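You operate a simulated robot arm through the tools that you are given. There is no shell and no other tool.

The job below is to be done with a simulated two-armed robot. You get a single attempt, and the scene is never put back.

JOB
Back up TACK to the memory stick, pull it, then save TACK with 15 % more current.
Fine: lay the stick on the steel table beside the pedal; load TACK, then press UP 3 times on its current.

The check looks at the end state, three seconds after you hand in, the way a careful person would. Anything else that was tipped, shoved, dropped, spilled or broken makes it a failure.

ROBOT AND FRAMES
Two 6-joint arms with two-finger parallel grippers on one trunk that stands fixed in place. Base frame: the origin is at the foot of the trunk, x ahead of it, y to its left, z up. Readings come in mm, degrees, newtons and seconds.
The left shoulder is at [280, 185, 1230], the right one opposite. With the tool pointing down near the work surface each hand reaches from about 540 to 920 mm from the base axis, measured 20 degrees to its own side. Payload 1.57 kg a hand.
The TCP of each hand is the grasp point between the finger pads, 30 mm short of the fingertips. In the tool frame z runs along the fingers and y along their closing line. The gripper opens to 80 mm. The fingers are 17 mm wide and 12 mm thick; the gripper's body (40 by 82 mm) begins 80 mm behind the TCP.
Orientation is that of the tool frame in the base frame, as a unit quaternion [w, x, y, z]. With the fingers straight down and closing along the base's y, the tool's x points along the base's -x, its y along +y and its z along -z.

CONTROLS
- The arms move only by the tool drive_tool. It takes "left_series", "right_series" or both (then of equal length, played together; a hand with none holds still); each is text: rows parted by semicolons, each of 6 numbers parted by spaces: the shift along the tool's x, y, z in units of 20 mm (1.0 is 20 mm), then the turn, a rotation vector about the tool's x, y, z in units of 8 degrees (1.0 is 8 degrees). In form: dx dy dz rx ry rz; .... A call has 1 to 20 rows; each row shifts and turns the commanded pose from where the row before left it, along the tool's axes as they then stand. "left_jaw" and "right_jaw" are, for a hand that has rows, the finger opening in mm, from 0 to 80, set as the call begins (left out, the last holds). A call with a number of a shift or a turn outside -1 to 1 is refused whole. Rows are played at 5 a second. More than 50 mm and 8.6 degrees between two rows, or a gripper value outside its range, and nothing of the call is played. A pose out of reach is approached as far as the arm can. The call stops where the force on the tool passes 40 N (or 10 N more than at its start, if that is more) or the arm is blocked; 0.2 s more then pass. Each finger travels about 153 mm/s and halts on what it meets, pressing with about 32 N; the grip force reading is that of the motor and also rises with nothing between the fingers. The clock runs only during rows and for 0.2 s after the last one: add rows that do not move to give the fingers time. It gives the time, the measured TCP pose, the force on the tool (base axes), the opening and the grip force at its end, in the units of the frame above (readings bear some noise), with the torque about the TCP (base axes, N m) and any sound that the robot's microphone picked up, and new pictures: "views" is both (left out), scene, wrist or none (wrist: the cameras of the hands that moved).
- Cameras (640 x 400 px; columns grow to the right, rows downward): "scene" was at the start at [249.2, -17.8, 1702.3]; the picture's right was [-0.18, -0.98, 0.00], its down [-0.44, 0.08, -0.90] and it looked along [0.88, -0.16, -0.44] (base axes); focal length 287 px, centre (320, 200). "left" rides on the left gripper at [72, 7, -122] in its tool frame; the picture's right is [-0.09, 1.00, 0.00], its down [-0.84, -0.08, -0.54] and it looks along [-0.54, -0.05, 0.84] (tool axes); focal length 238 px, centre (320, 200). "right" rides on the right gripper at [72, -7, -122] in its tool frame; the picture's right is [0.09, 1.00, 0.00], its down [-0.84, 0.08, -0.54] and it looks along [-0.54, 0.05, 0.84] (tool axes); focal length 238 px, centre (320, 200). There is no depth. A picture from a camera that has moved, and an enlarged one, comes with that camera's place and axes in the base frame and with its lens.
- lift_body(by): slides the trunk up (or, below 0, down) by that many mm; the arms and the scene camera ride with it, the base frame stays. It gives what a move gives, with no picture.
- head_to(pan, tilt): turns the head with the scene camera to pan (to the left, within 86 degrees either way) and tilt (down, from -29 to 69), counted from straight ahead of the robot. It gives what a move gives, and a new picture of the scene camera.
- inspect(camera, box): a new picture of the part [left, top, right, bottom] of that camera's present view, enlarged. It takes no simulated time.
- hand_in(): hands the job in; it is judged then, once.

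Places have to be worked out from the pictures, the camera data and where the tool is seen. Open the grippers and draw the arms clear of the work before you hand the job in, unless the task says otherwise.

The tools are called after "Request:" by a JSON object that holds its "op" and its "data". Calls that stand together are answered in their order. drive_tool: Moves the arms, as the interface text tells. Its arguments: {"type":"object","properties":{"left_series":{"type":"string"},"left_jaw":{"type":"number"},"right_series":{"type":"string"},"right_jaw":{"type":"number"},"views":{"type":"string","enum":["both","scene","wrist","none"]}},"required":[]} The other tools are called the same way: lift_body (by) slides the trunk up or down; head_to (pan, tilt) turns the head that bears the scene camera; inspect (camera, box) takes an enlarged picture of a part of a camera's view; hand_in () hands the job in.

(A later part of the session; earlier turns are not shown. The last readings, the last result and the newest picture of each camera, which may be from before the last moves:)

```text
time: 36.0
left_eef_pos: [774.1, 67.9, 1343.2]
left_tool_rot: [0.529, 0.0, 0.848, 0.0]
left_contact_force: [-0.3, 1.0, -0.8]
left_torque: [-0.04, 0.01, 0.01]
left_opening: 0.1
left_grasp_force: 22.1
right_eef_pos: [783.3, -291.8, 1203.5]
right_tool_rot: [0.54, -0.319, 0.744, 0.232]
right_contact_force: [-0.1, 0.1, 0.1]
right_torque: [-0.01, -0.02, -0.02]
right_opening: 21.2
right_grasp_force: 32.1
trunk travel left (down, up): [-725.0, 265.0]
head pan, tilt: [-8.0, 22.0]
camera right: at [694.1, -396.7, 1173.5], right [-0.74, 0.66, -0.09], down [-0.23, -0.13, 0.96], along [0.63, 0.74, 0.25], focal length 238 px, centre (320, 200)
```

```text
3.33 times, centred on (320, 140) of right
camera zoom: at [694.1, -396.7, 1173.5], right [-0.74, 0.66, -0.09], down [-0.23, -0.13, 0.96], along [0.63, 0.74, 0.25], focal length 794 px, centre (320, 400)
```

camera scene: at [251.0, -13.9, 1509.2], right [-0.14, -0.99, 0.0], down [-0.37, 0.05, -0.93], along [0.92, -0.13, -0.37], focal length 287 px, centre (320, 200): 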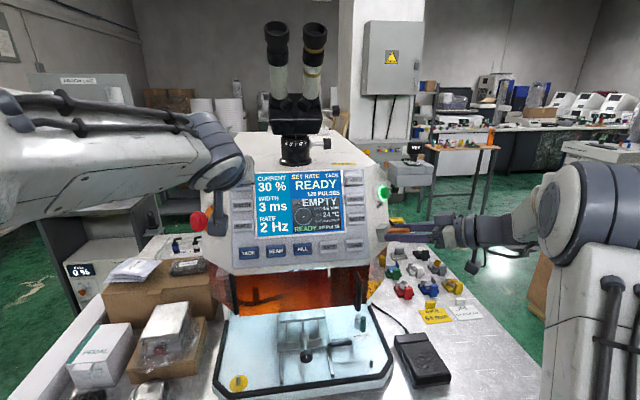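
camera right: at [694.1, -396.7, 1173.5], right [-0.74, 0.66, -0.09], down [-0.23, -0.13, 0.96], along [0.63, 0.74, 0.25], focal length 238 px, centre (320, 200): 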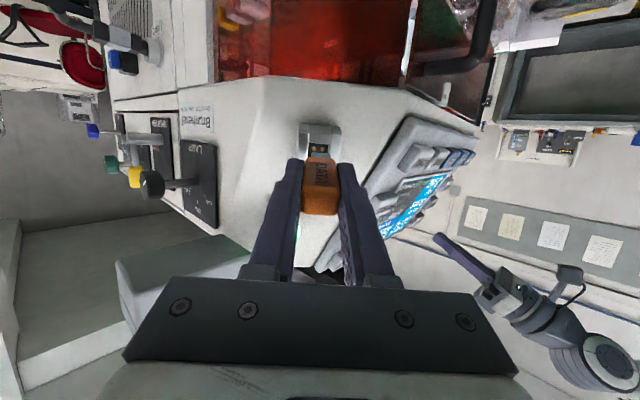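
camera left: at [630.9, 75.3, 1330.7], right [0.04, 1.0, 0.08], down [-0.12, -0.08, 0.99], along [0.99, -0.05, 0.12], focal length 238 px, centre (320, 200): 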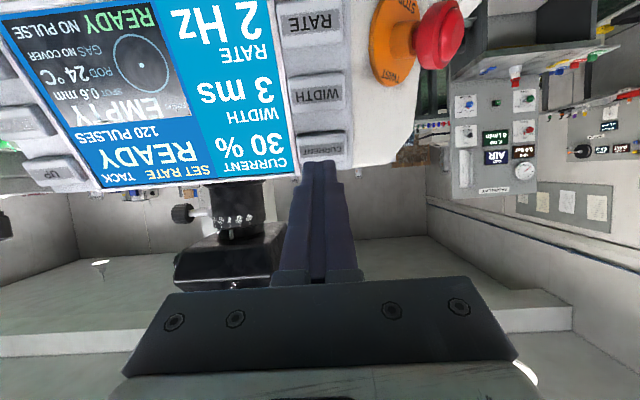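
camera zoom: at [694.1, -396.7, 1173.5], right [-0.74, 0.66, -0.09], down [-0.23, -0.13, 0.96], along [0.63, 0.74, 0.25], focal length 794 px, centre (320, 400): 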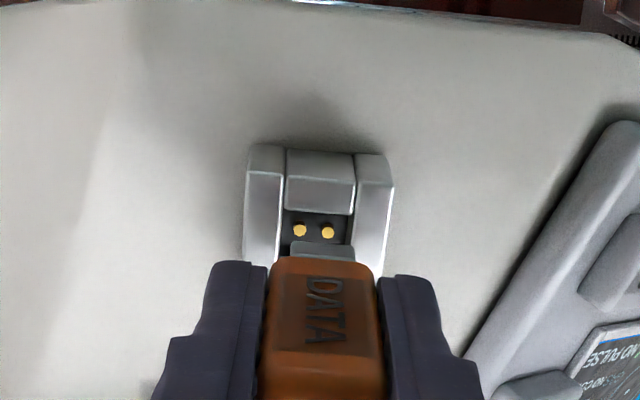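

The stick is out: the gold contacts of the empty port are visible and the stick rides in the fingers. I retract another 80 mm along the axis and yaw the hand back to point straight ahead.

Request:
{"op": "drive_tool", "data": {"right_series": "0 0 -1 0 0 0; 0 0 -1 0 0 0; 0 0 -1 0 0 0; 0 0 -1 0 0 0; 0 0 0 0.951 0 0.309; 0 0 0 0.951 0 0.309; 0 0 0 0.951 0 0.309; 0 0 0 0.951 0 0.309; 0 0 0 0.951 0 0.309; 0 0 0 0.951 0 0.309; 0 0 0 0 0 0", "right_jaw": 0, "views": "both"}}

Request:
{"op": "inspect", "data": {"camera": "scene", "box": [225, 160, 375, 260]}}

```text
time: 38.4
left_eef_pos: [774.3, 68.6, 1344.0]
left_tool_rot: [0.53, 0.0, 0.848, 0.0]
left_contact_force: [1.2, -0.3, 0.1]
left_torque: [0.02, -0.02, -0.04]
left_opening: 0.0
left_grasp_force: 21.2
right_eef_pos: [731.6, -346.3, 1227.3]
right_tool_rot: [0.587, 0.01, 0.809, -0.007]
right_contact_force: [0.6, 0.3, 0.4]
right_torque: [0.02, 0.04, 0.0]
right_opening: 20.9
right_grasp_force: 32.6
trunk travel left (down, up): [-725.0, 265.0]
head pan, tilt: [-8.0, 22.0]
camera scene: at [250.9, -13.8, 1509.3], right [-0.14, -0.99, 0.0], down [-0.37, 0.05, -0.93], along [0.92, -0.13, -0.37], focal length 287 px, centre (320, 200)
camera right: at [593.2, -349.8, 1198.6], right [0.0, 1.0, -0.09], down [-0.25, 0.08, 0.96], along [0.97, 0.02, 0.25], focal length 238 px, centre (320, 200)
```

scene: 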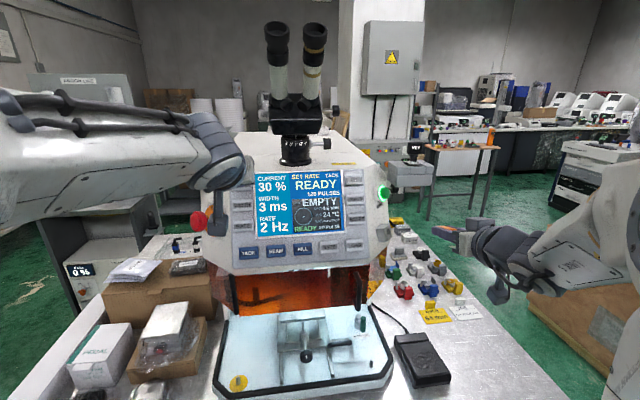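
right: 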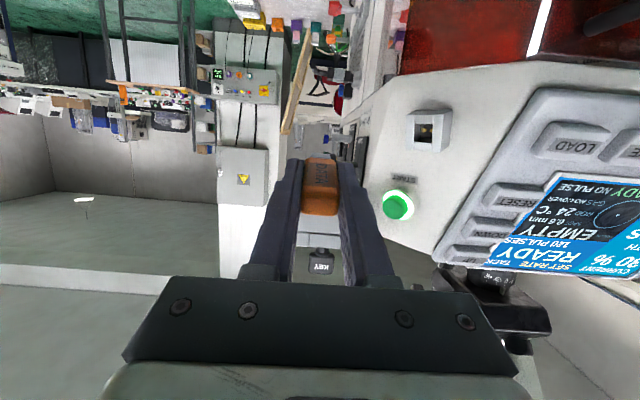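

```text
4.00 times, centred on (300, 210) of scene
camera zoom: at [250.9, -13.8, 1509.3], right [-0.14, -0.99, 0.0], down [-0.37, 0.05, -0.93], along [0.92, -0.13, -0.37], focal length 1148 px, centre (400, 160)
```

zoom: 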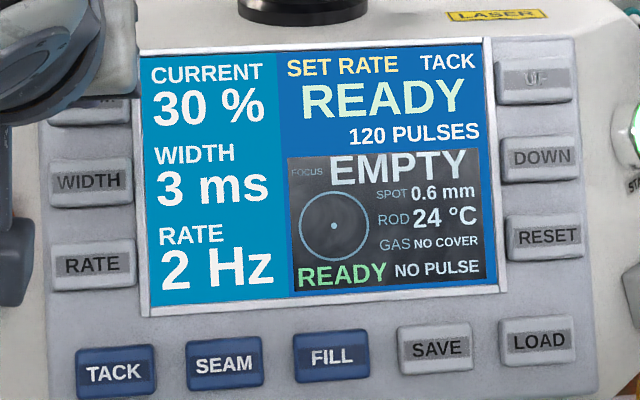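

The port is empty and the display still shows TACK 30 %. I turn the head toward the pedal to plan where to lay the stick.

Request:
{"op": "head_to", "data": {"pan": -28, "tilt": 42}}

Request:
{"op": "inspect", "data": {"camera": "scene", "box": [220, 120, 460, 320]}}

```text
time: 39.2
left_eef_pos: [772.3, 68.7, 1343.7]
left_tool_rot: [0.53, 0.0, 0.848, 0.0]
left_contact_force: [0.2, -0.3, 0.1]
left_torque: [-0.02, -0.02, 0.0]
left_opening: 0.0
left_grasp_force: 22.1
right_eef_pos: [730.9, -346.9, 1227.9]
right_tool_rot: [0.587, 0.01, 0.809, -0.007]
right_contact_force: [-0.2, -0.6, 0.7]
right_torque: [-0.01, 0.0, -0.02]
right_opening: 20.8
right_grasp_force: 31.9
trunk travel left (down, up): [-725.0, 265.0]
head pan, tilt: [-28.0, 42.0]
camera scene: at [232.9, -40.2, 1478.2], right [-0.47, -0.88, 0.0], down [-0.59, 0.31, -0.74], along [0.66, -0.35, -0.67], focal length 287 px, centre (320, 200)
```

scene: 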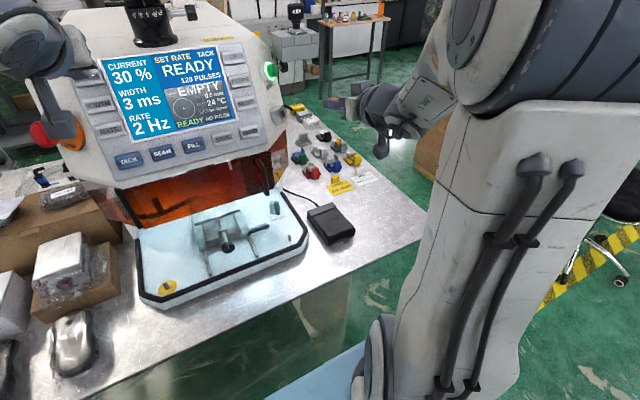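

```text
2.00 times, centred on (340, 220) of scene
camera zoom: at [232.9, -40.2, 1478.2], right [-0.47, -0.88, 0.0], down [-0.59, 0.31, -0.74], along [0.66, -0.35, -0.67], focal length 574 px, centre (280, 160)
```

zoom: 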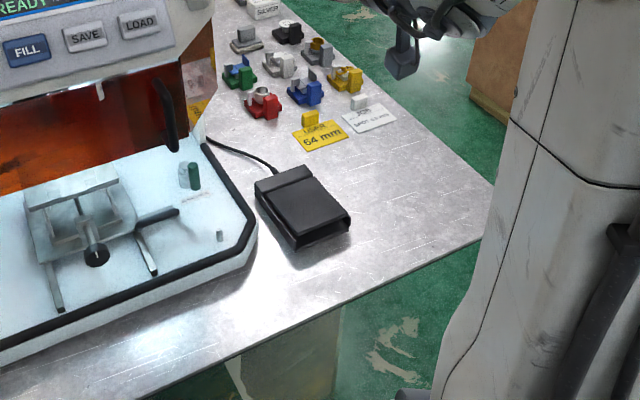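

Pedal spans about x 697–831, y −407…−317 on a table at z≈805, with clear steel to its right. I aim to lay the stick at about (760,−465) parallel to the pedal; first I move sideways and part-way down, tilting the hand to 60°.

Request:
{"op": "drive_tool", "data": {"right_series": "0.744 -0.98 0.407 0 0 0; 0.744 -0.98 0.407 0 0 0; 0.744 -0.98 0.407 0 0 0; 0.744 -0.98 0.407 0 0 0; 0.744 -0.98 0.407 0 0 0; 0.744 -0.98 0.407 0 0 0; 0 0 0 0 0.75 0; 0 0 0 0 0.75 0; 0.964 0 0.557 0 0 0; 0.964 0 0.557 0 0 0; 0.964 0 0.557 0 0 0; 0.964 0 0.557 0 0 0; 0 0 0 0 0 0", "right_jaw": 0, "views": "both"}}

```text
time: 42.0
left_eef_pos: [772.9, 67.4, 1343.9]
left_tool_rot: [0.53, 0.0, 0.848, 0.0]
left_contact_force: [0.4, -0.9, 0.0]
left_torque: [0.02, 0.0, -0.03]
left_opening: 0.0
left_grasp_force: 21.9
right_eef_pos: [747.8, -465.1, 1037.6]
right_tool_rot: [0.499, 0.011, 0.867, -0.006]
right_contact_force: [0.0, -0.3, -0.9]
right_torque: [0.0, 0.01, -0.03]
right_opening: 20.9
right_grasp_force: 32.0
trunk travel left (down, up): [-725.0, 265.0]
head pan, tilt: [-28.0, 42.0]
camera scene: at [232.9, -40.4, 1478.1], right [-0.47, -0.88, 0.0], down [-0.59, 0.31, -0.74], along [0.66, -0.35, -0.67], focal length 287 px, centre (320, 200)
camera right: at [606.0, -468.4, 1038.8], right [-0.02, 1.0, -0.08], down [-0.05, 0.08, 1.0], along [1.0, 0.03, 0.05], focal length 238 px, centre (320, 200)
```

scene: 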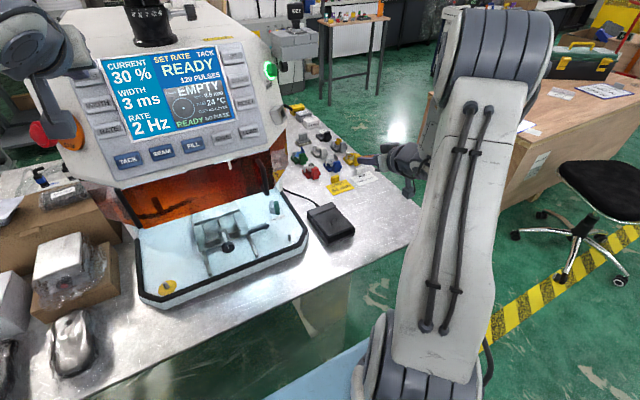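
right: 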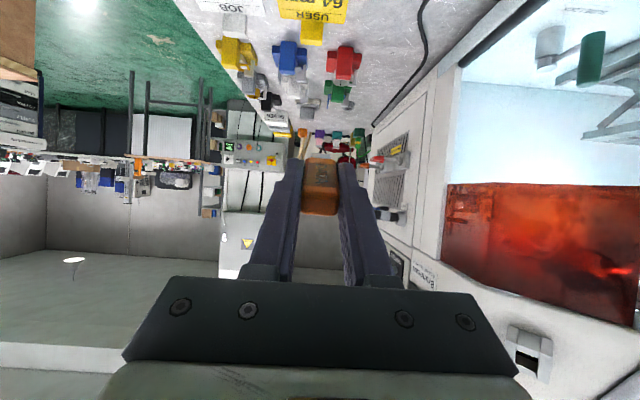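

All clear at (748,−465,1038). I continue down to about z=888 and check the clearance.

Request:
{"op": "drive_tool", "data": {"right_series": "0.928 0 0.536 0 0 0; 0.928 0 0.536 0 0 0; 0.928 0 0.536 0 0 0; 0.928 0 0.536 0 0 0; 0.928 0 0.536 0 0 0; 0.928 0 0.536 0 0 0; 0.928 0 0.536 0 0 0; 0 0 0 0 0 0", "right_jaw": 0, "views": "both"}}

Request:
{"op": "inspect", "data": {"camera": "scene", "box": [280, 140, 440, 260]}}

Request:
{"op": "inspect", "data": {"camera": "right", "box": [260, 100, 380, 220]}}

```text
time: 43.8
left_eef_pos: [773.8, 67.5, 1343.9]
left_tool_rot: [0.53, 0.0, 0.848, 0.0]
left_contact_force: [-0.8, -0.2, 0.3]
left_torque: [-0.04, 0.02, 0.0]
left_opening: 0.2
left_grasp_force: 21.1
right_eef_pos: [747.6, -464.9, 889.5]
right_tool_rot: [0.499, 0.012, 0.867, -0.006]
right_contact_force: [-0.1, 0.5, 0.0]
right_torque: [-0.01, 0.0, -0.01]
right_opening: 20.8
right_grasp_force: 32.7
trunk travel left (down, up): [-725.0, 265.0]
head pan, tilt: [-28.0, 42.0]
camera scene: at [232.9, -40.4, 1478.1], right [-0.47, -0.88, 0.0], down [-0.59, 0.31, -0.74], along [0.66, -0.35, -0.67], focal length 287 px, centre (320, 200)
camera right: at [605.0, -468.1, 888.2], right [-0.02, 1.0, -0.08], down [-0.05, 0.08, 1.0], along [1.0, 0.02, 0.05], focal length 238 px, centre (320, 200)
```

scene: 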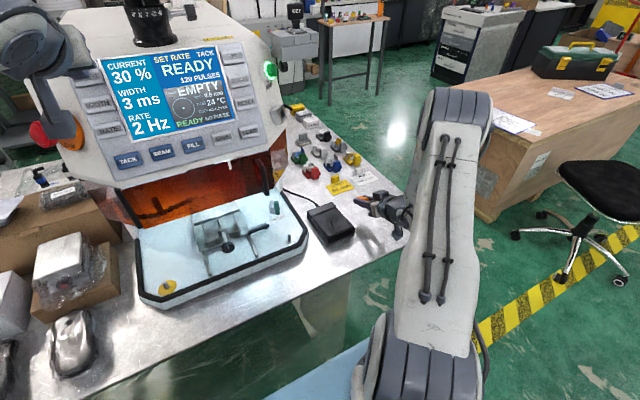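
right: 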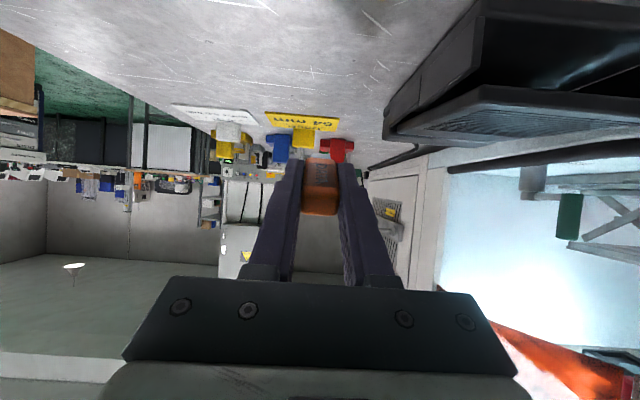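

```text
3.33 times, centred on (360, 200) of scene
camera zoom: at [232.9, -40.4, 1478.1], right [-0.47, -0.88, 0.0], down [-0.59, 0.31, -0.74], along [0.66, -0.35, -0.67], focal length 956 px, centre (187, 200)
```

zoom: 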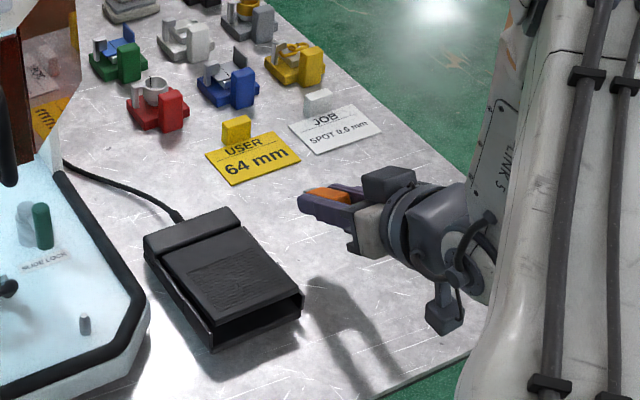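

```text
3.33 times, centred on (320, 160) of right
camera zoom: at [605.0, -468.1, 888.2], right [-0.02, 1.0, -0.08], down [-0.05, 0.08, 1.0], along [1.0, 0.02, 0.05], focal length 794 px, centre (320, 333)
```

zoom: 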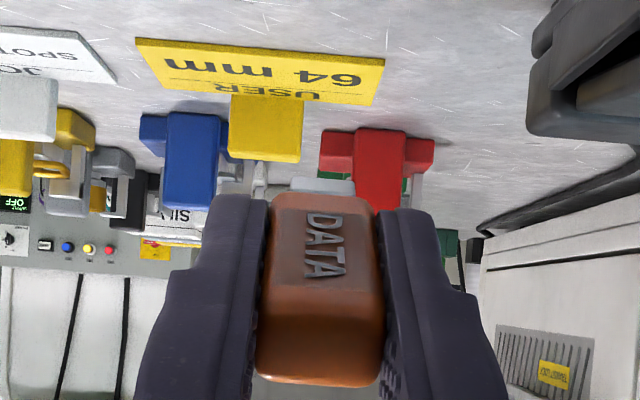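

The hand, stick and pedal are well separated, and the stick's plug end points forward. I lower 50 mm more, to just above contact.

Request:
{"op": "drive_tool", "data": {"right_series": "0.75 0 0.433 0 0 0; 0.75 0 0.433 0 0 0; 0.66 0 0.38 0 0 0; 0 0 0 0 0 0", "right_jaw": 0, "views": "both"}}

Request:
{"op": "inspect", "data": {"camera": "scene", "box": [300, 160, 420, 250]}}

Request:
{"op": "inspect", "data": {"camera": "right", "box": [260, 100, 380, 220]}}

```text
time: 44.8
left_eef_pos: [773.2, 68.6, 1343.3]
left_tool_rot: [0.53, 0.0, 0.848, 0.0]
left_contact_force: [-0.6, -0.2, 0.3]
left_torque: [0.01, 0.01, 0.0]
left_opening: 0.0
left_grasp_force: 21.2
right_eef_pos: [748.3, -466.9, 837.5]
right_tool_rot: [0.498, 0.01, 0.867, -0.001]
right_contact_force: [0.5, -0.2, 0.1]
right_torque: [0.0, -0.01, -0.04]
right_opening: 20.6
right_grasp_force: 32.0
trunk travel left (down, up): [-725.0, 265.0]
head pan, tilt: [-28.0, 42.0]
camera scene: at [232.9, -40.3, 1478.1], right [-0.47, -0.88, 0.0], down [-0.59, 0.31, -0.74], along [0.66, -0.35, -0.67], focal length 287 px, centre (320, 200)
camera right: at [606.1, -469.6, 838.8], right [-0.02, 1.0, -0.07], down [-0.05, 0.07, 1.0], along [1.0, 0.03, 0.04], focal length 238 px, centre (320, 200)
```

scene: 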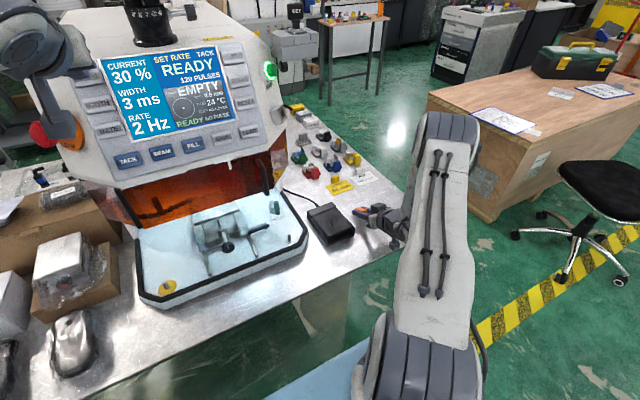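
right: 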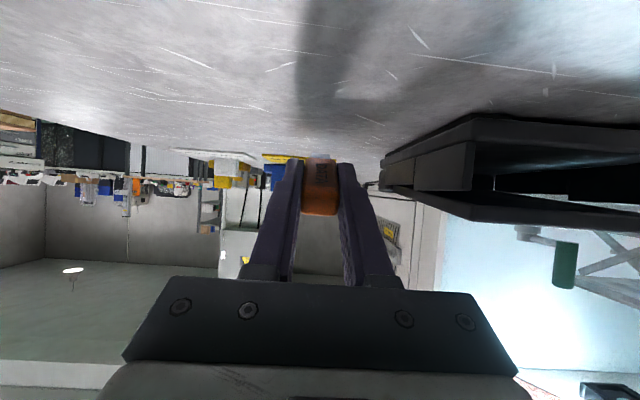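

```text
4.44 times, centred on (360, 205) of scene
camera zoom: at [232.9, -40.3, 1478.1], right [-0.47, -0.88, 0.0], down [-0.59, 0.31, -0.74], along [0.66, -0.35, -0.67], focal length 1275 px, centre (142, 178)
```

zoom: 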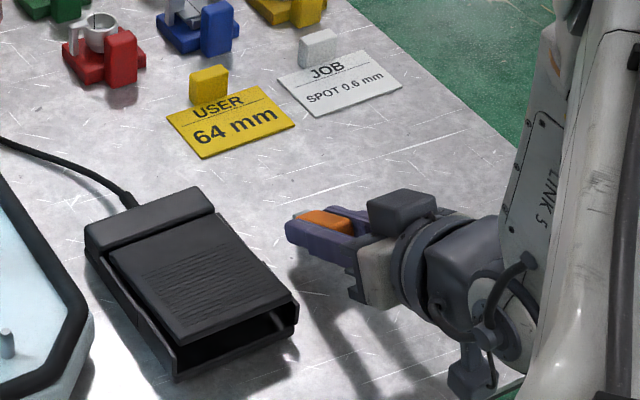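

```text
3.33 times, centred on (320, 160) of right
camera zoom: at [606.1, -469.6, 838.8], right [-0.02, 1.0, -0.07], down [-0.05, 0.07, 1.0], along [1.0, 0.03, 0.04], focal length 794 px, centre (320, 333)
```

zoom: 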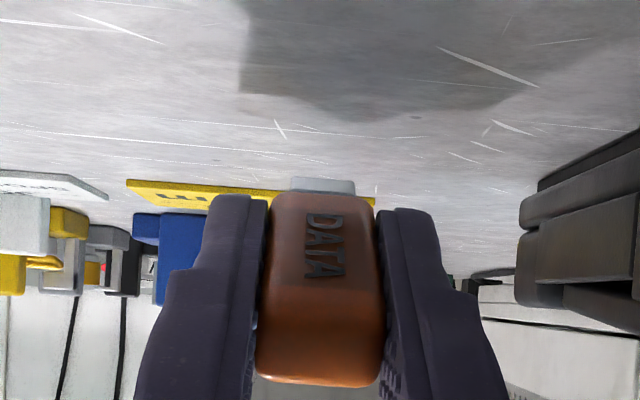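

The plug end is estimated 8–10 mm above the steel. I lower 6 mm in 2 mm rows watching the force.

Request:
{"op": "drive_tool", "data": {"right_series": "0.0866 0 0.05 0 0 0; 0.0866 0 0.05 0 0 0; 0.0866 0 0.05 0 0 0; 0 0 0 0 0 0", "right_jaw": 0, "views": "none"}}

```text
time: 45.8
left_eef_pos: [773.8, 69.0, 1343.2]
left_tool_rot: [0.529, 0.0, 0.848, 0.0]
left_contact_force: [1.1, 0.1, 0.6]
left_torque: [0.03, 0.01, -0.03]
left_opening: 0.1
left_grasp_force: 21.5
right_eef_pos: [749.2, -468.6, 832.7]
right_tool_rot: [0.499, 0.012, 0.867, -0.003]
right_contact_force: [-0.3, 0.3, -0.9]
right_torque: [0.01, -0.02, 0.01]
right_opening: 20.7
right_grasp_force: 31.5
right hand out of reach, approached as far as the arm can: row 2
trunk travel left (down, up): [-725.0, 265.0]
head pan, tilt: [-28.0, 42.0]
```

The right arm sits at its inner workspace limit here, so for the last millimetres I lower the trunk instead, which moves everything straight down.

Request:
{"op": "lift_body", "data": {"by": -3}}

```text
time: 46.3
left_eef_pos: [773.0, 68.0, 1340.6]
left_tool_rot: [0.53, 0.0, 0.848, 0.0]
left_contact_force: [-0.4, -0.1, 0.3]
left_torque: [0.01, 0.0, 0.0]
left_opening: 0.0
left_grasp_force: 20.4
right_eef_pos: [748.9, -468.8, 830.6]
right_tool_rot: [0.498, 0.011, 0.867, -0.002]
right_contact_force: [0.2, 1.1, 0.4]
right_torque: [-0.03, 0.03, 0.04]
right_opening: 20.6
right_grasp_force: 32.2
trunk travel left (down, up): [-722.0, 268.0]
head pan, tilt: [-28.0, 42.0]
```

Request:
{"op": "inspect", "data": {"camera": "right", "box": [260, 100, 380, 220]}}

Request:
{"op": "inspect", "data": {"camera": "scene", "box": [340, 190, 400, 240]}}

```text
3.33 times, centred on (320, 160) of right
camera zoom: at [607.5, -471.3, 831.1], right [-0.02, 1.0, -0.07], down [-0.05, 0.07, 1.0], along [1.0, 0.03, 0.04], focal length 794 px, centre (320, 333)
```

zoom: 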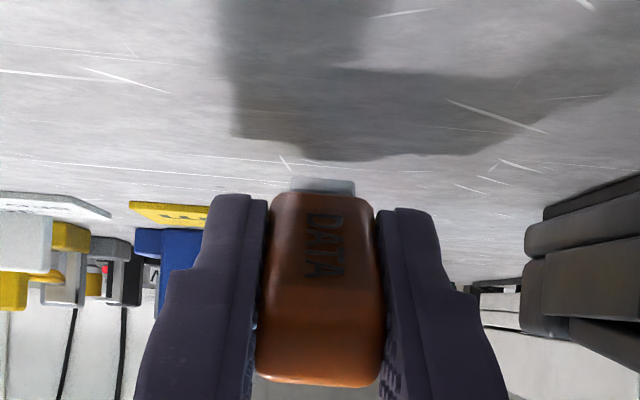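

```text
8.00 times, centred on (370, 215) of scene
camera zoom: at [232.8, -40.3, 1475.1], right [-0.47, -0.88, 0.0], down [-0.59, 0.31, -0.74], along [0.66, -0.35, -0.67], focal length 2295 px, centre (-80, 80)
```

zoom: 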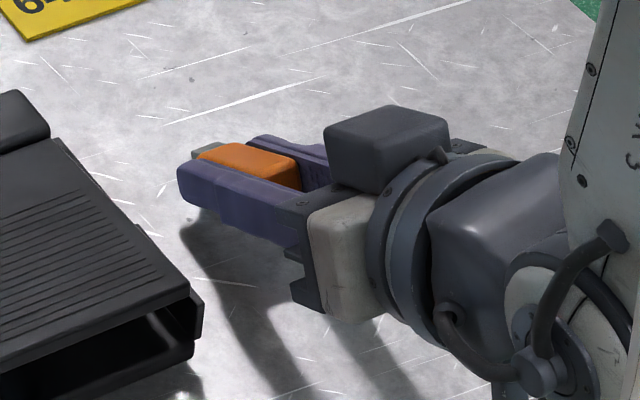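

Projection puts the plug's lower edge near z≈805, so contact should be close. I keep lowering by small trunk steps.

Request:
{"op": "lift_body", "data": {"by": -2}}

Request:
{"op": "lift_body", "data": {"by": -2}}

```text
time: 46.8
left_eef_pos: [771.4, 68.3, 1339.7]
left_tool_rot: [0.529, 0.0, 0.849, 0.0]
left_contact_force: [0.4, 0.3, 0.0]
left_torque: [0.0, 0.0, -0.02]
left_opening: 0.1
left_grasp_force: 21.7
right_eef_pos: [749.2, -468.3, 827.1]
right_tool_rot: [0.498, 0.012, 0.867, -0.003]
right_contact_force: [0.1, -1.1, 0.0]
right_torque: [-0.05, 0.02, 0.01]
right_opening: 21.0
right_grasp_force: 32.3
trunk travel left (down, up): [-720.0, 270.0]
head pan, tilt: [-28.0, 42.0]
```

```text
time: 47.3
left_eef_pos: [773.2, 69.3, 1337.0]
left_tool_rot: [0.529, 0.0, 0.848, 0.0]
left_contact_force: [0.3, 0.4, -0.6]
left_torque: [0.02, 0.0, -0.02]
left_opening: 0.1
left_grasp_force: 21.5
right_eef_pos: [749.9, -468.0, 826.8]
right_tool_rot: [0.499, 0.012, 0.867, -0.003]
right_contact_force: [0.6, 0.5, 1.5]
right_torque: [0.01, -0.05, 0.0]
right_opening: 20.9
right_grasp_force: 31.8
trunk travel left (down, up): [-718.0, 272.0]
head pan, tilt: [-28.0, 42.0]
```

Request:
{"op": "lift_body", "data": {"by": -2}}

Request:
{"op": "inspect", "data": {"camera": "right", "box": [260, 100, 380, 220]}}

Request:
{"op": "inspect", "data": {"camera": "scene", "box": [340, 190, 400, 240]}}

```text
time: 47.9
left_eef_pos: [772.9, 69.4, 1334.2]
left_tool_rot: [0.53, -0.001, 0.848, 0.001]
left_contact_force: [-0.6, -0.4, -0.2]
left_torque: [0.01, 0.03, -0.03]
left_opening: 0.0
left_grasp_force: 21.0
right_eef_pos: [749.6, -468.0, 827.5]
right_tool_rot: [0.5, 0.011, 0.866, -0.003]
right_contact_force: [-0.8, 1.4, 10.8]
right_torque: [0.01, -0.36, 0.03]
right_opening: 20.5
right_grasp_force: 32.0
trunk travel left (down, up): [-716.0, 274.0]
head pan, tilt: [-28.0, 42.0]
```

```text
3.33 times, centred on (320, 160) of right
camera zoom: at [608.0, -471.6, 826.4], right [-0.02, 1.0, -0.07], down [-0.05, 0.07, 1.0], along [1.0, 0.03, 0.05], focal length 794 px, centre (320, 333)
```

zoom: 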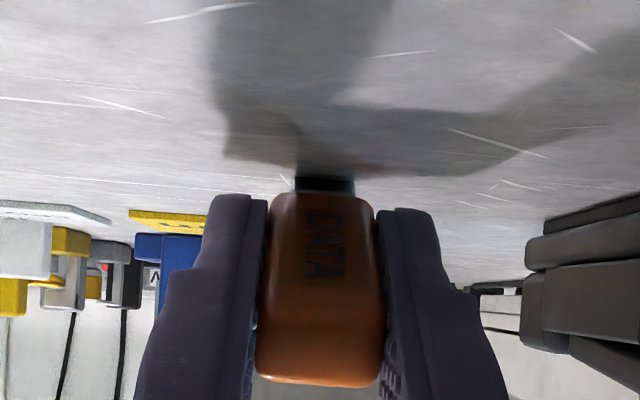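

```text
8.00 times, centred on (370, 215) of scene
camera zoom: at [232.3, -39.9, 1469.4], right [-0.47, -0.88, 0.0], down [-0.59, 0.31, -0.74], along [0.66, -0.35, -0.67], focal length 2295 px, centre (-80, 80)
```

zoom: 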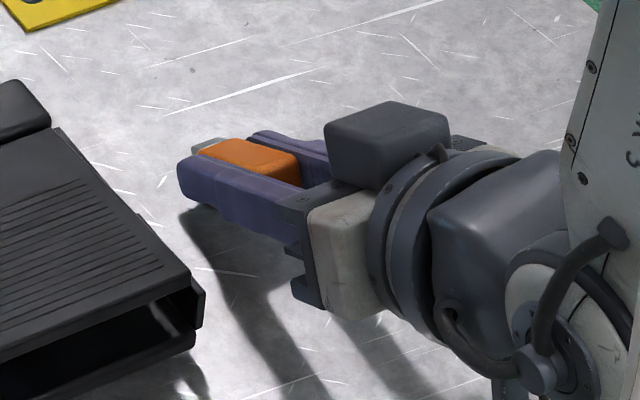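

Contact: 10.8 N upward acting ~33 mm ahead of the TCP, i.e. the plug end rests on the steel. I ease 2 mm off and then open the fingers so the stick settles flat between them.

Request:
{"op": "lift_body", "data": {"by": 2}}

Request:
{"op": "drive_tool", "data": {"right_series": "0 0 0 0 0 0; 0 0 0 0 0 0; 0 0 0 0 0 0", "right_jaw": 36, "views": "both"}}

Request:
{"op": "inspect", "data": {"camera": "right", "box": [260, 100, 380, 220]}}

Request:
{"op": "inspect", "data": {"camera": "scene", "box": [340, 190, 400, 240]}}

```text
time: 48.4
left_eef_pos: [772.5, 68.4, 1336.4]
left_tool_rot: [0.529, 0.0, 0.848, 0.0]
left_contact_force: [-0.3, -0.6, -0.3]
left_torque: [0.01, -0.02, 0.02]
left_opening: 0.2
left_grasp_force: 21.6
right_eef_pos: [749.6, -468.4, 827.2]
right_tool_rot: [0.499, 0.012, 0.867, -0.003]
right_contact_force: [0.9, -0.7, 6.6]
right_torque: [0.0, -0.22, -0.02]
right_opening: 21.0
right_grasp_force: 32.1
trunk travel left (down, up): [-718.0, 272.0]
head pan, tilt: [-28.0, 42.0]
```

```text
time: 49.2
left_eef_pos: [772.5, 67.4, 1335.6]
left_tool_rot: [0.53, 0.0, 0.848, 0.0]
left_contact_force: [0.8, 0.8, -1.3]
left_torque: [0.01, -0.01, 0.0]
left_opening: 0.2
left_grasp_force: 21.1
right_eef_pos: [750.1, -467.9, 826.6]
right_tool_rot: [0.498, 0.011, 0.867, -0.002]
right_contact_force: [-0.3, -0.1, -0.1]
right_torque: [0.01, 0.02, -0.02]
right_opening: 36.0
right_grasp_force: 0.1
trunk travel left (down, up): [-718.0, 272.0]
head pan, tilt: [-28.0, 42.0]
camera scene: at [232.8, -40.3, 1471.1], right [-0.47, -0.88, 0.0], down [-0.59, 0.31, -0.74], along [0.66, -0.35, -0.67], focal length 287 px, centre (320, 200)
camera right: at [607.4, -471.2, 827.0], right [-0.02, 1.0, -0.07], down [-0.05, 0.07, 1.0], along [1.0, 0.03, 0.04], focal length 238 px, centre (320, 200)
```

scene: 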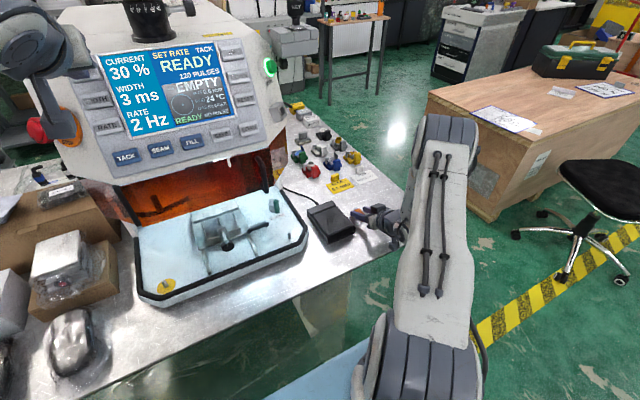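
right: 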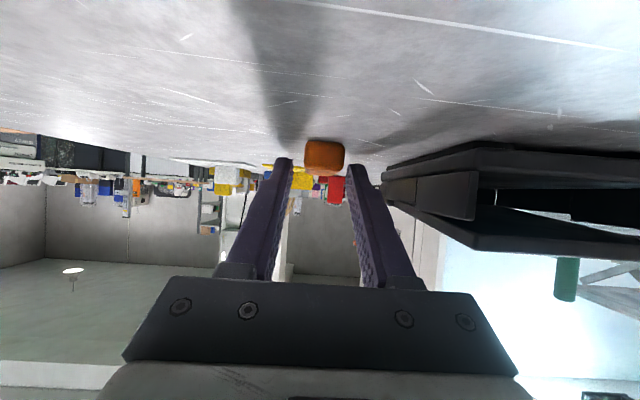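

```text
3.33 times, centred on (320, 160) of right
camera zoom: at [607.4, -471.2, 827.0], right [-0.02, 1.0, -0.07], down [-0.05, 0.07, 1.0], along [1.0, 0.03, 0.04], focal length 794 px, centre (320, 333)
```

zoom: 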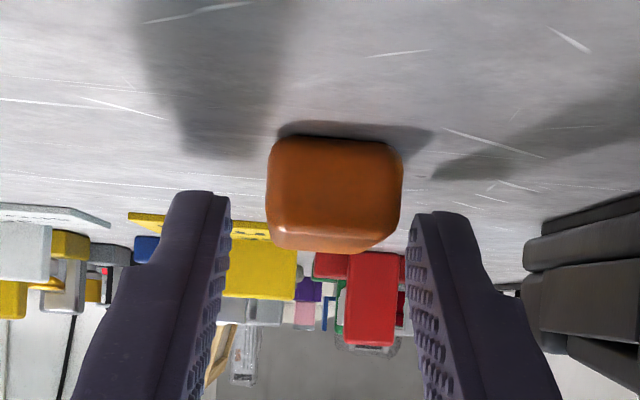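

```text
8.00 times, centred on (370, 215) of scene
camera zoom: at [232.8, -40.3, 1471.1], right [-0.47, -0.88, 0.0], down [-0.59, 0.31, -0.74], along [0.66, -0.35, -0.67], focal length 2295 px, centre (-80, 80)
```

zoom: 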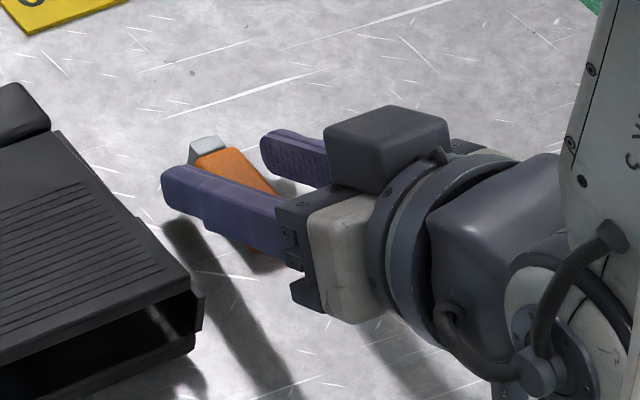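

The stick lies flat on the steel between the open fingers, beside the pedal. I open wider and lift the right hand straight up.

Request:
{"op": "drive_tool", "data": {"right_series": "0 0 0 0 0 0; -0.433 0 -0.25 0 0 0; -0.433 0 -0.25 0 0 0; -0.866 0 -0.5 0 0 0; -0.866 0 -0.5 0 0 0; -0.866 0 -0.5 0 0 0; -0.866 0 -0.5 0 0 0; -0.866 0 -0.5 0 0 0; 0 0 0 0 0 0", "right_jaw": 50, "views": "both"}}

Request:
{"op": "inspect", "data": {"camera": "scene", "box": [300, 160, 420, 250]}}

```text
time: 51.2
left_eef_pos: [773.3, 68.6, 1336.7]
left_tool_rot: [0.53, 0.0, 0.848, 0.0]
left_contact_force: [-0.7, 0.4, 0.4]
left_torque: [-0.02, -0.01, 0.01]
left_opening: 0.0
left_grasp_force: 21.5
right_eef_pos: [750.1, -468.9, 946.7]
right_tool_rot: [0.498, 0.012, 0.867, -0.003]
right_contact_force: [-0.2, 0.1, -0.2]
right_torque: [0.03, 0.04, -0.04]
right_opening: 50.0
right_grasp_force: 0.1
trunk travel left (down, up): [-718.0, 272.0]
head pan, tilt: [-28.0, 42.0]
camera scene: at [232.7, -40.2, 1471.2], right [-0.47, -0.88, 0.0], down [-0.59, 0.31, -0.74], along [0.66, -0.35, -0.67], focal length 287 px, centre (320, 200)
camera right: at [608.5, -471.8, 946.6], right [-0.02, 1.0, -0.07], down [-0.05, 0.07, 1.0], along [1.0, 0.03, 0.04], focal length 238 px, centre (320, 200)
```

scene: 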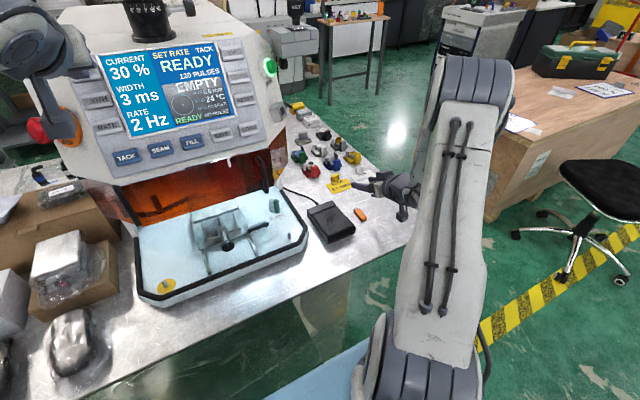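
right: 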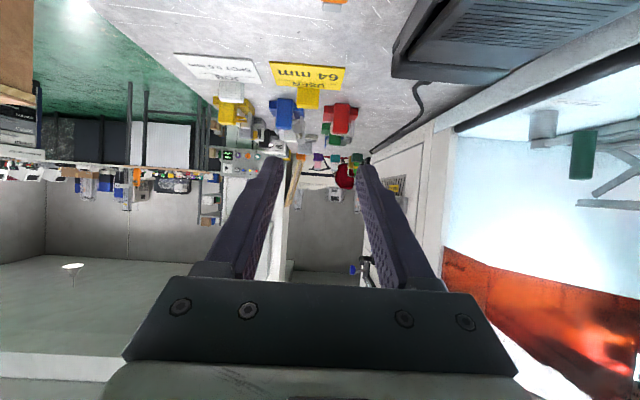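

```text
4.44 times, centred on (360, 205) of scene
camera zoom: at [232.7, -40.2, 1471.2], right [-0.47, -0.88, 0.0], down [-0.59, 0.31, -0.74], along [0.66, -0.35, -0.67], focal length 1275 px, centre (142, 178)
```

zoom: 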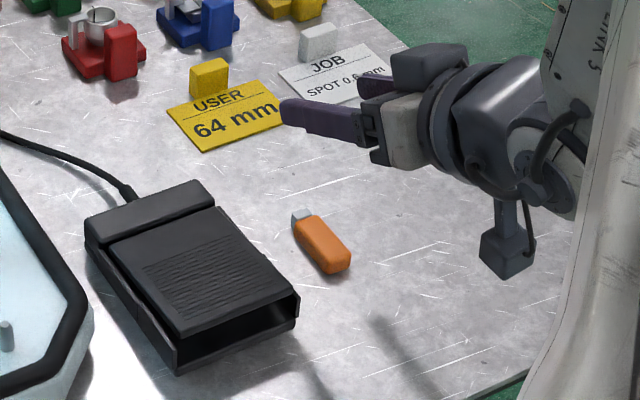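

The stick lies neatly beside the pedal. I raise the right hand further out of the way and turn the head back to the panel.

Request:
{"op": "drive_tool", "data": {"right_series": "-0.866 -0.5 -0.5 0 0 0; -0.866 -0.5 -0.5 0 0 0; -0.866 -0.5 -0.5 0 0 0; -0.866 -0.5 -0.5 0 0 0; -0.866 -0.5 -0.5 0 0 0; -0.866 -0.5 -0.5 0 0 0; -0.866 -0.5 -0.5 0 0 0; 0 0 0 0 0 0", "views": "none"}}

Request:
{"op": "head_to", "data": {"pan": -8, "tilt": 22}}

Request:
{"op": "inspect", "data": {"camera": "left", "box": [230, 90, 410, 230]}}

```text
time: 53.0
left_eef_pos: [773.9, 68.9, 1337.0]
left_tool_rot: [0.53, -0.001, 0.848, 0.0]
left_contact_force: [0.5, 0.7, 0.1]
left_torque: [-0.06, -0.05, -0.01]
left_opening: 0.1
left_grasp_force: 20.8
right_eef_pos: [748.5, -540.2, 1085.9]
right_tool_rot: [0.498, 0.011, 0.867, -0.003]
right_contact_force: [0.9, -1.0, -0.6]
right_torque: [-0.04, -0.01, 0.02]
right_opening: 49.8
right_grasp_force: 0.0
trunk travel left (down, up): [-718.0, 272.0]
head pan, tilt: [-28.0, 42.0]
```

```text
time: 53.8
left_eef_pos: [773.4, 68.6, 1336.1]
left_tool_rot: [0.53, 0.0, 0.848, 0.001]
left_contact_force: [-0.3, 1.0, -0.4]
left_torque: [0.03, 0.01, -0.01]
left_opening: 0.0
left_grasp_force: 21.4
right_eef_pos: [748.2, -538.8, 1086.4]
right_tool_rot: [0.498, 0.011, 0.867, -0.003]
right_contact_force: [0.5, 0.4, 0.3]
right_torque: [0.01, -0.01, 0.01]
right_opening: 49.7
right_grasp_force: 0.0
trunk travel left (down, up): [-718.0, 272.0]
head pan, tilt: [-8.0, 22.0]
camera scene: at [250.9, -14.0, 1502.2], right [-0.14, -0.99, 0.0], down [-0.37, 0.05, -0.93], along [0.92, -0.13, -0.38], focal length 287 px, centre (320, 200)
```

scene: 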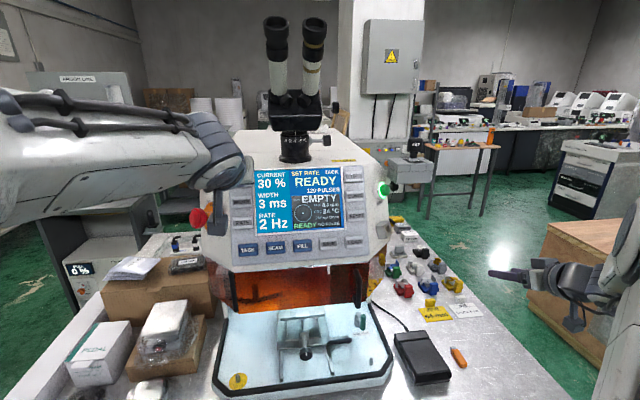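

```text
2.86 times, centred on (320, 160) of left
camera zoom: at [630.9, 75.1, 1323.3], right [0.04, 1.0, 0.08], down [-0.12, -0.08, 0.99], along [0.99, -0.05, 0.12], focal length 681 px, centre (320, 314)
```

zoom: 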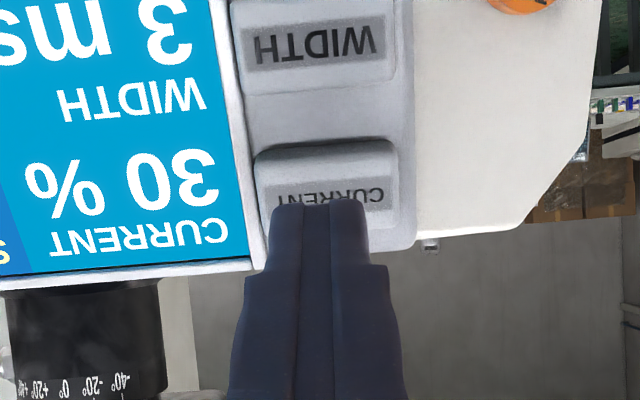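

The tips face CURRENT, needing ~6 mm upward shift and about 35 mm of approach. I shift, approach and press CURRENT.

Request:
{"op": "drive_tool", "data": {"left_series": "-0.3 0 0.6 0 0 0; 0 0 0.5 0 0 0; 0 0 0.3 0 0 0; 0 0 0.1 0 0 0; 0 0 0.1 0 0 0; 0 0 0.1 0 0 0; 0 0 0 0 0 0", "views": "wrist"}}

Request:
{"op": "inspect", "data": {"camera": "left", "box": [230, 90, 410, 230]}}

```text
time: 55.4
left_eef_pos: [806.5, 68.4, 1327.3]
left_tool_rot: [0.53, 0.0, 0.848, 0.0]
left_contact_force: [-0.3, -0.6, -0.2]
left_torque: [0.0, 0.01, 0.03]
left_opening: 0.1
left_grasp_force: 20.9
right_eef_pos: [748.4, -540.0, 1085.8]
right_tool_rot: [0.498, 0.011, 0.867, -0.002]
right_contact_force: [0.0, -0.4, -0.1]
right_torque: [-0.02, -0.02, 0.01]
right_opening: 50.0
right_grasp_force: 0.0
trunk travel left (down, up): [-718.0, 272.0]
head pan, tilt: [-8.0, 22.0]
camera left: at [664.1, 75.0, 1313.9], right [0.04, 1.0, 0.08], down [-0.12, -0.08, 0.99], along [0.99, -0.05, 0.12], focal length 238 px, centre (320, 200)
```

left: 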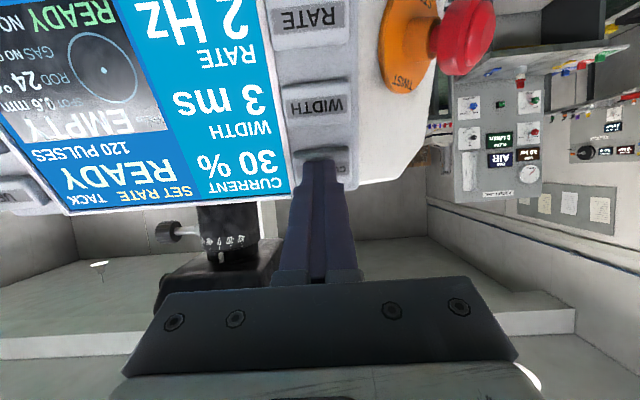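

```text
2.86 times, centred on (320, 160) of left
camera zoom: at [664.1, 75.0, 1313.9], right [0.04, 1.0, 0.08], down [-0.12, -0.08, 0.99], along [0.99, -0.05, 0.12], focal length 681 px, centre (320, 314)
```

zoom: 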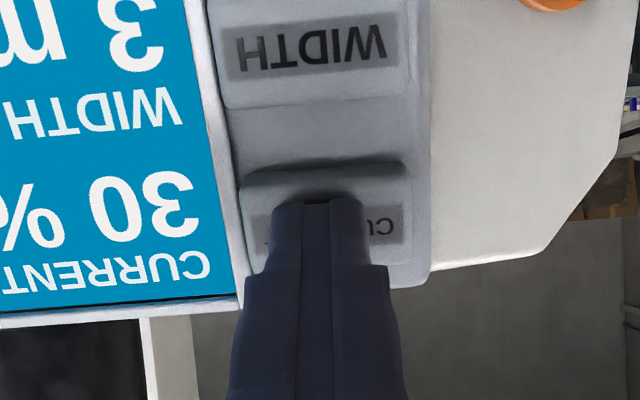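

No click yet; the tips are just short of the key and centred. I advance 2 mm at a time.

Request:
{"op": "drive_tool", "data": {"left_series": "0 0 0.1 0 0 0; 0 0 0.1 0 0 0", "views": "none"}}

```text
time: 56.0
left_eef_pos: [810.7, 69.3, 1323.8]
left_tool_rot: [0.53, 0.0, 0.848, -0.001]
left_contact_force: [-1.3, -0.3, 0.7]
left_torque: [0.02, 0.01, -0.03]
left_opening: 0.3
left_grasp_force: 21.0
right_eef_pos: [748.8, -540.2, 1085.4]
right_tool_rot: [0.498, 0.012, 0.867, -0.003]
right_contact_force: [0.5, -0.2, -0.4]
right_torque: [-0.02, -0.02, 0.01]
right_opening: 49.9
right_grasp_force: 0.1
trunk travel left (down, up): [-718.0, 272.0]
head pan, tilt: [-8.0, 22.0]
heard: click
```

Click heard on CURRENT. I back off 16 mm and read the display.

Request:
{"op": "drive_tool", "data": {"left_series": "0 0 -0.4 0 0 0; 0 0 -0.4 0 0 0; 0 0 -0.4 0 0 0; 0 0 0 0 0 0", "views": "wrist"}}

Request:
{"op": "inspect", "data": {"camera": "scene", "box": [225, 160, 375, 260]}}

```text
time: 57.0
left_eef_pos: [788.7, 68.6, 1335.8]
left_tool_rot: [0.53, 0.0, 0.848, 0.0]
left_contact_force: [-0.2, 0.1, -0.1]
left_torque: [0.01, -0.02, 0.0]
left_opening: 0.1
left_grasp_force: 21.1
right_eef_pos: [749.4, -538.4, 1085.1]
right_tool_rot: [0.499, 0.011, 0.867, -0.002]
right_contact_force: [0.4, -0.9, 0.2]
right_torque: [-0.01, -0.02, 0.02]
right_opening: 49.7
right_grasp_force: 0.0
trunk travel left (down, up): [-718.0, 272.0]
head pan, tilt: [-8.0, 22.0]
camera left: at [646.2, 75.2, 1322.5], right [0.04, 1.0, 0.08], down [-0.12, -0.08, 0.99], along [0.99, -0.05, 0.12], focal length 238 px, centre (320, 200)
```

left: 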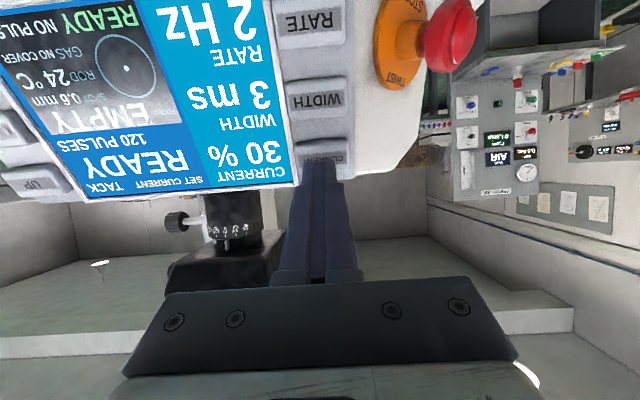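

```text
4.00 times, centred on (300, 210) of scene
camera zoom: at [250.9, -13.9, 1502.3], right [-0.14, -0.99, 0.0], down [-0.37, 0.05, -0.93], along [0.92, -0.13, -0.37], focal length 1148 px, centre (400, 160)
```

zoom: 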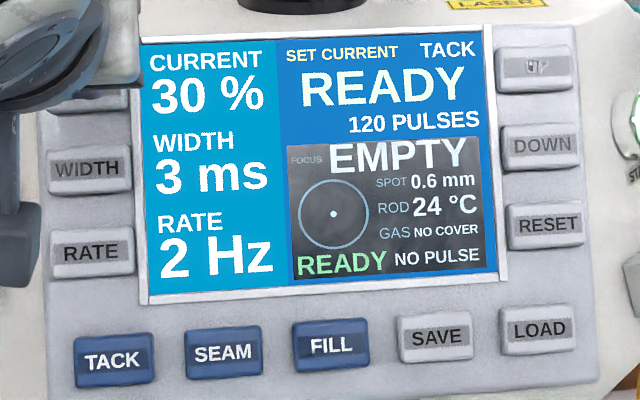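

"SET CURRENT" is now active with TACK at 30 %. I slide the left hand across to UP (≈(834,−171,1315)).

Request:
{"op": "drive_tool", "data": {"left_series": "0 0 -0.15 0 0 0; 0 -0.998 0 0 0 0; 0 -0.998 0 0 0 0; 0 -0.998 0 0 0 0; 0 -0.998 0 0 0 0; 0 -0.998 0 0 0 0; 0 -0.998 0 0 0 0; 0 -0.998 0 0 0 0; 0 -0.998 0 0 0 0; 0 -0.998 0 0 0 0; 0 -0.998 0 0 0 0; 0 -0.998 0 0 0 0; 0 -0.998 0 0 0 0; 0 0 0 0 0 0", "views": "both"}}

Request:
{"op": "inspect", "data": {"camera": "left", "box": [230, 90, 410, 230]}}

```text
time: 60.0
left_eef_pos: [785.1, -172.3, 1334.5]
left_tool_rot: [0.53, 0.0, 0.848, -0.001]
left_contact_force: [0.0, 0.0, 0.0]
left_torque: [0.0, 0.01, 0.0]
left_opening: 0.0
left_grasp_force: 21.5
right_eef_pos: [747.9, -539.2, 1085.4]
right_tool_rot: [0.499, 0.012, 0.866, -0.002]
right_contact_force: [-0.2, -0.1, 0.5]
right_torque: [0.01, -0.01, 0.0]
right_opening: 49.9
right_grasp_force: 0.0
trunk travel left (down, up): [-718.0, 272.0]
head pan, tilt: [-8.0, 22.0]
camera scene: at [251.0, -14.1, 1502.2], right [-0.14, -0.99, 0.0], down [-0.37, 0.05, -0.93], along [0.92, -0.13, -0.37], focal length 287 px, centre (320, 200)
camera left: at [643.3, -165.4, 1323.1], right [0.04, 1.0, 0.08], down [-0.12, -0.08, 0.99], along [0.99, -0.05, 0.12], focal length 238 px, centre (320, 200)
```

scene: 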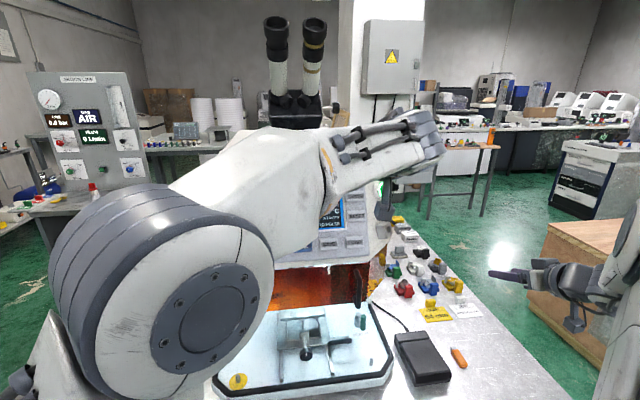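
left: 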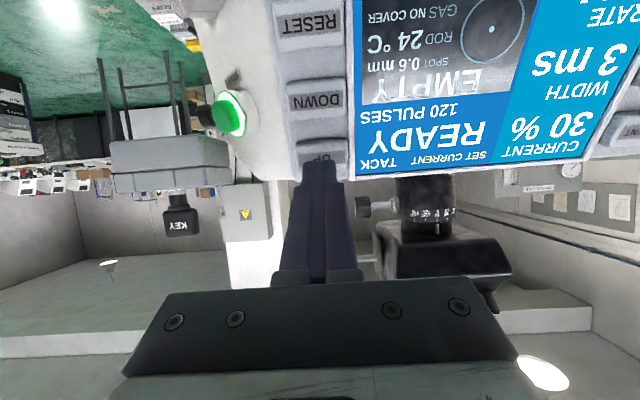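

```text
2.86 times, centred on (320, 160) of left
camera zoom: at [643.3, -165.4, 1323.1], right [0.04, 1.0, 0.08], down [-0.12, -0.08, 0.99], along [0.99, -0.05, 0.12], focal length 681 px, centre (320, 314)
```

zoom: 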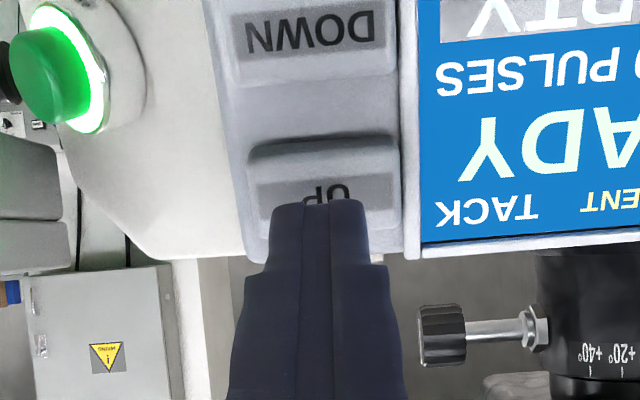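

The tips are centred on UP; CURRENT clicked at TCP x≈810, so about 28 mm to go. I advance 22 mm and then in 2 mm rows.

Request:
{"op": "drive_tool", "data": {"left_series": "0 0 0.5 0 0 0; 0 0 0.4 0 0 0; 0 0 0.2 0 0 0; 0 0 0.1 0 0 0; 0 0 0.1 0 0 0; 0 0 0 0 0 0", "views": "none"}}

```text
time: 61.4
left_eef_pos: [808.9, -171.7, 1325.5]
left_tool_rot: [0.53, -0.001, 0.848, 0.0]
left_contact_force: [-0.8, -0.7, -0.2]
left_torque: [0.02, 0.02, 0.0]
left_opening: 0.0
left_grasp_force: 20.8
right_eef_pos: [748.0, -538.8, 1084.9]
right_tool_rot: [0.498, 0.012, 0.867, -0.003]
right_contact_force: [0.0, 0.4, 0.0]
right_torque: [-0.02, 0.03, -0.02]
right_opening: 50.0
right_grasp_force: 0.1
trunk travel left (down, up): [-718.0, 272.0]
head pan, tilt: [-8.0, 22.0]
```

Request:
{"op": "drive_tool", "data": {"left_series": "0 0 0.1 0 0 0; 0 0 0 0 0 0", "views": "none"}}

```text
time: 62.0
left_eef_pos: [810.1, -171.4, 1324.0]
left_tool_rot: [0.53, 0.0, 0.848, -0.001]
left_contact_force: [-2.6, 0.1, 0.5]
left_torque: [-0.01, 0.03, -0.04]
left_opening: 0.0
left_grasp_force: 21.6
right_eef_pos: [747.2, -539.3, 1086.2]
right_tool_rot: [0.498, 0.012, 0.867, -0.003]
right_contact_force: [-0.4, -0.4, 0.6]
right_torque: [-0.01, 0.01, -0.01]
right_opening: 50.1
right_grasp_force: 0.1
trunk travel left (down, up): [-718.0, 272.0]
head pan, tilt: [-8.0, 22.0]
heard: click
```

First UP click. I back off 8 mm and confirm the reading.

Request:
{"op": "drive_tool", "data": {"left_series": "0 0 -0.4 0 0 0; 0 0 0 0 0 0", "views": "wrist"}}

```text
time: 62.6
left_eef_pos: [803.9, -170.8, 1328.6]
left_tool_rot: [0.53, 0.0, 0.848, 0.0]
left_contact_force: [0.3, -0.7, -0.3]
left_torque: [0.04, -0.03, 0.02]
left_opening: 0.1
left_grasp_force: 21.3
right_eef_pos: [749.2, -538.5, 1085.2]
right_tool_rot: [0.498, 0.011, 0.867, -0.002]
right_contact_force: [0.5, 0.1, 0.1]
right_torque: [-0.01, -0.02, 0.0]
right_opening: 49.9
right_grasp_force: 0.0
trunk travel left (down, up): [-718.0, 272.0]
head pan, tilt: [-8.0, 22.0]
camera left: at [661.1, -164.8, 1315.2], right [0.04, 1.0, 0.08], down [-0.12, -0.08, 0.99], along [0.99, -0.05, 0.12], focal length 238 px, centre (320, 200)
```

left: 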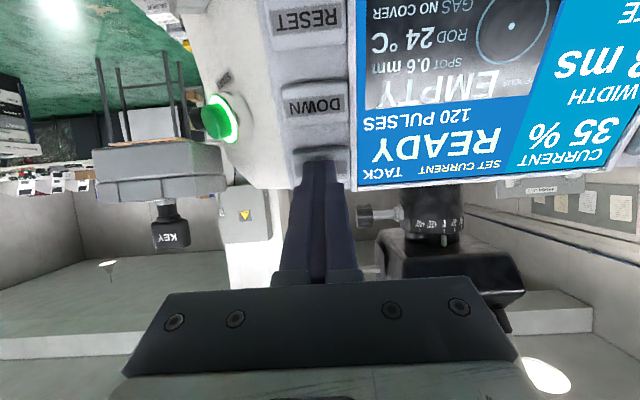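

The current now reads 35 %. Second press: 8 mm in again (plus 1 mm).

Request:
{"op": "drive_tool", "data": {"left_series": "0 0 0.3 0 0 0; 0 0 0.1 0 0 0; 0 0 0 0 0 0", "views": "none"}}

```text
time: 63.4
left_eef_pos: [809.9, -171.9, 1323.9]
left_tool_rot: [0.53, -0.001, 0.848, 0.001]
left_contact_force: [-1.7, 0.6, 0.9]
left_torque: [0.0, -0.02, -0.01]
left_opening: 0.1
left_grasp_force: 21.4
right_eef_pos: [748.5, -539.7, 1085.5]
right_tool_rot: [0.498, 0.011, 0.867, -0.002]
right_contact_force: [-0.7, 0.0, -0.9]
right_torque: [0.01, 0.01, 0.0]
right_opening: 49.8
right_grasp_force: 0.0
trunk travel left (down, up): [-718.0, 272.0]
head pan, tilt: [-8.0, 22.0]
heard: click
```

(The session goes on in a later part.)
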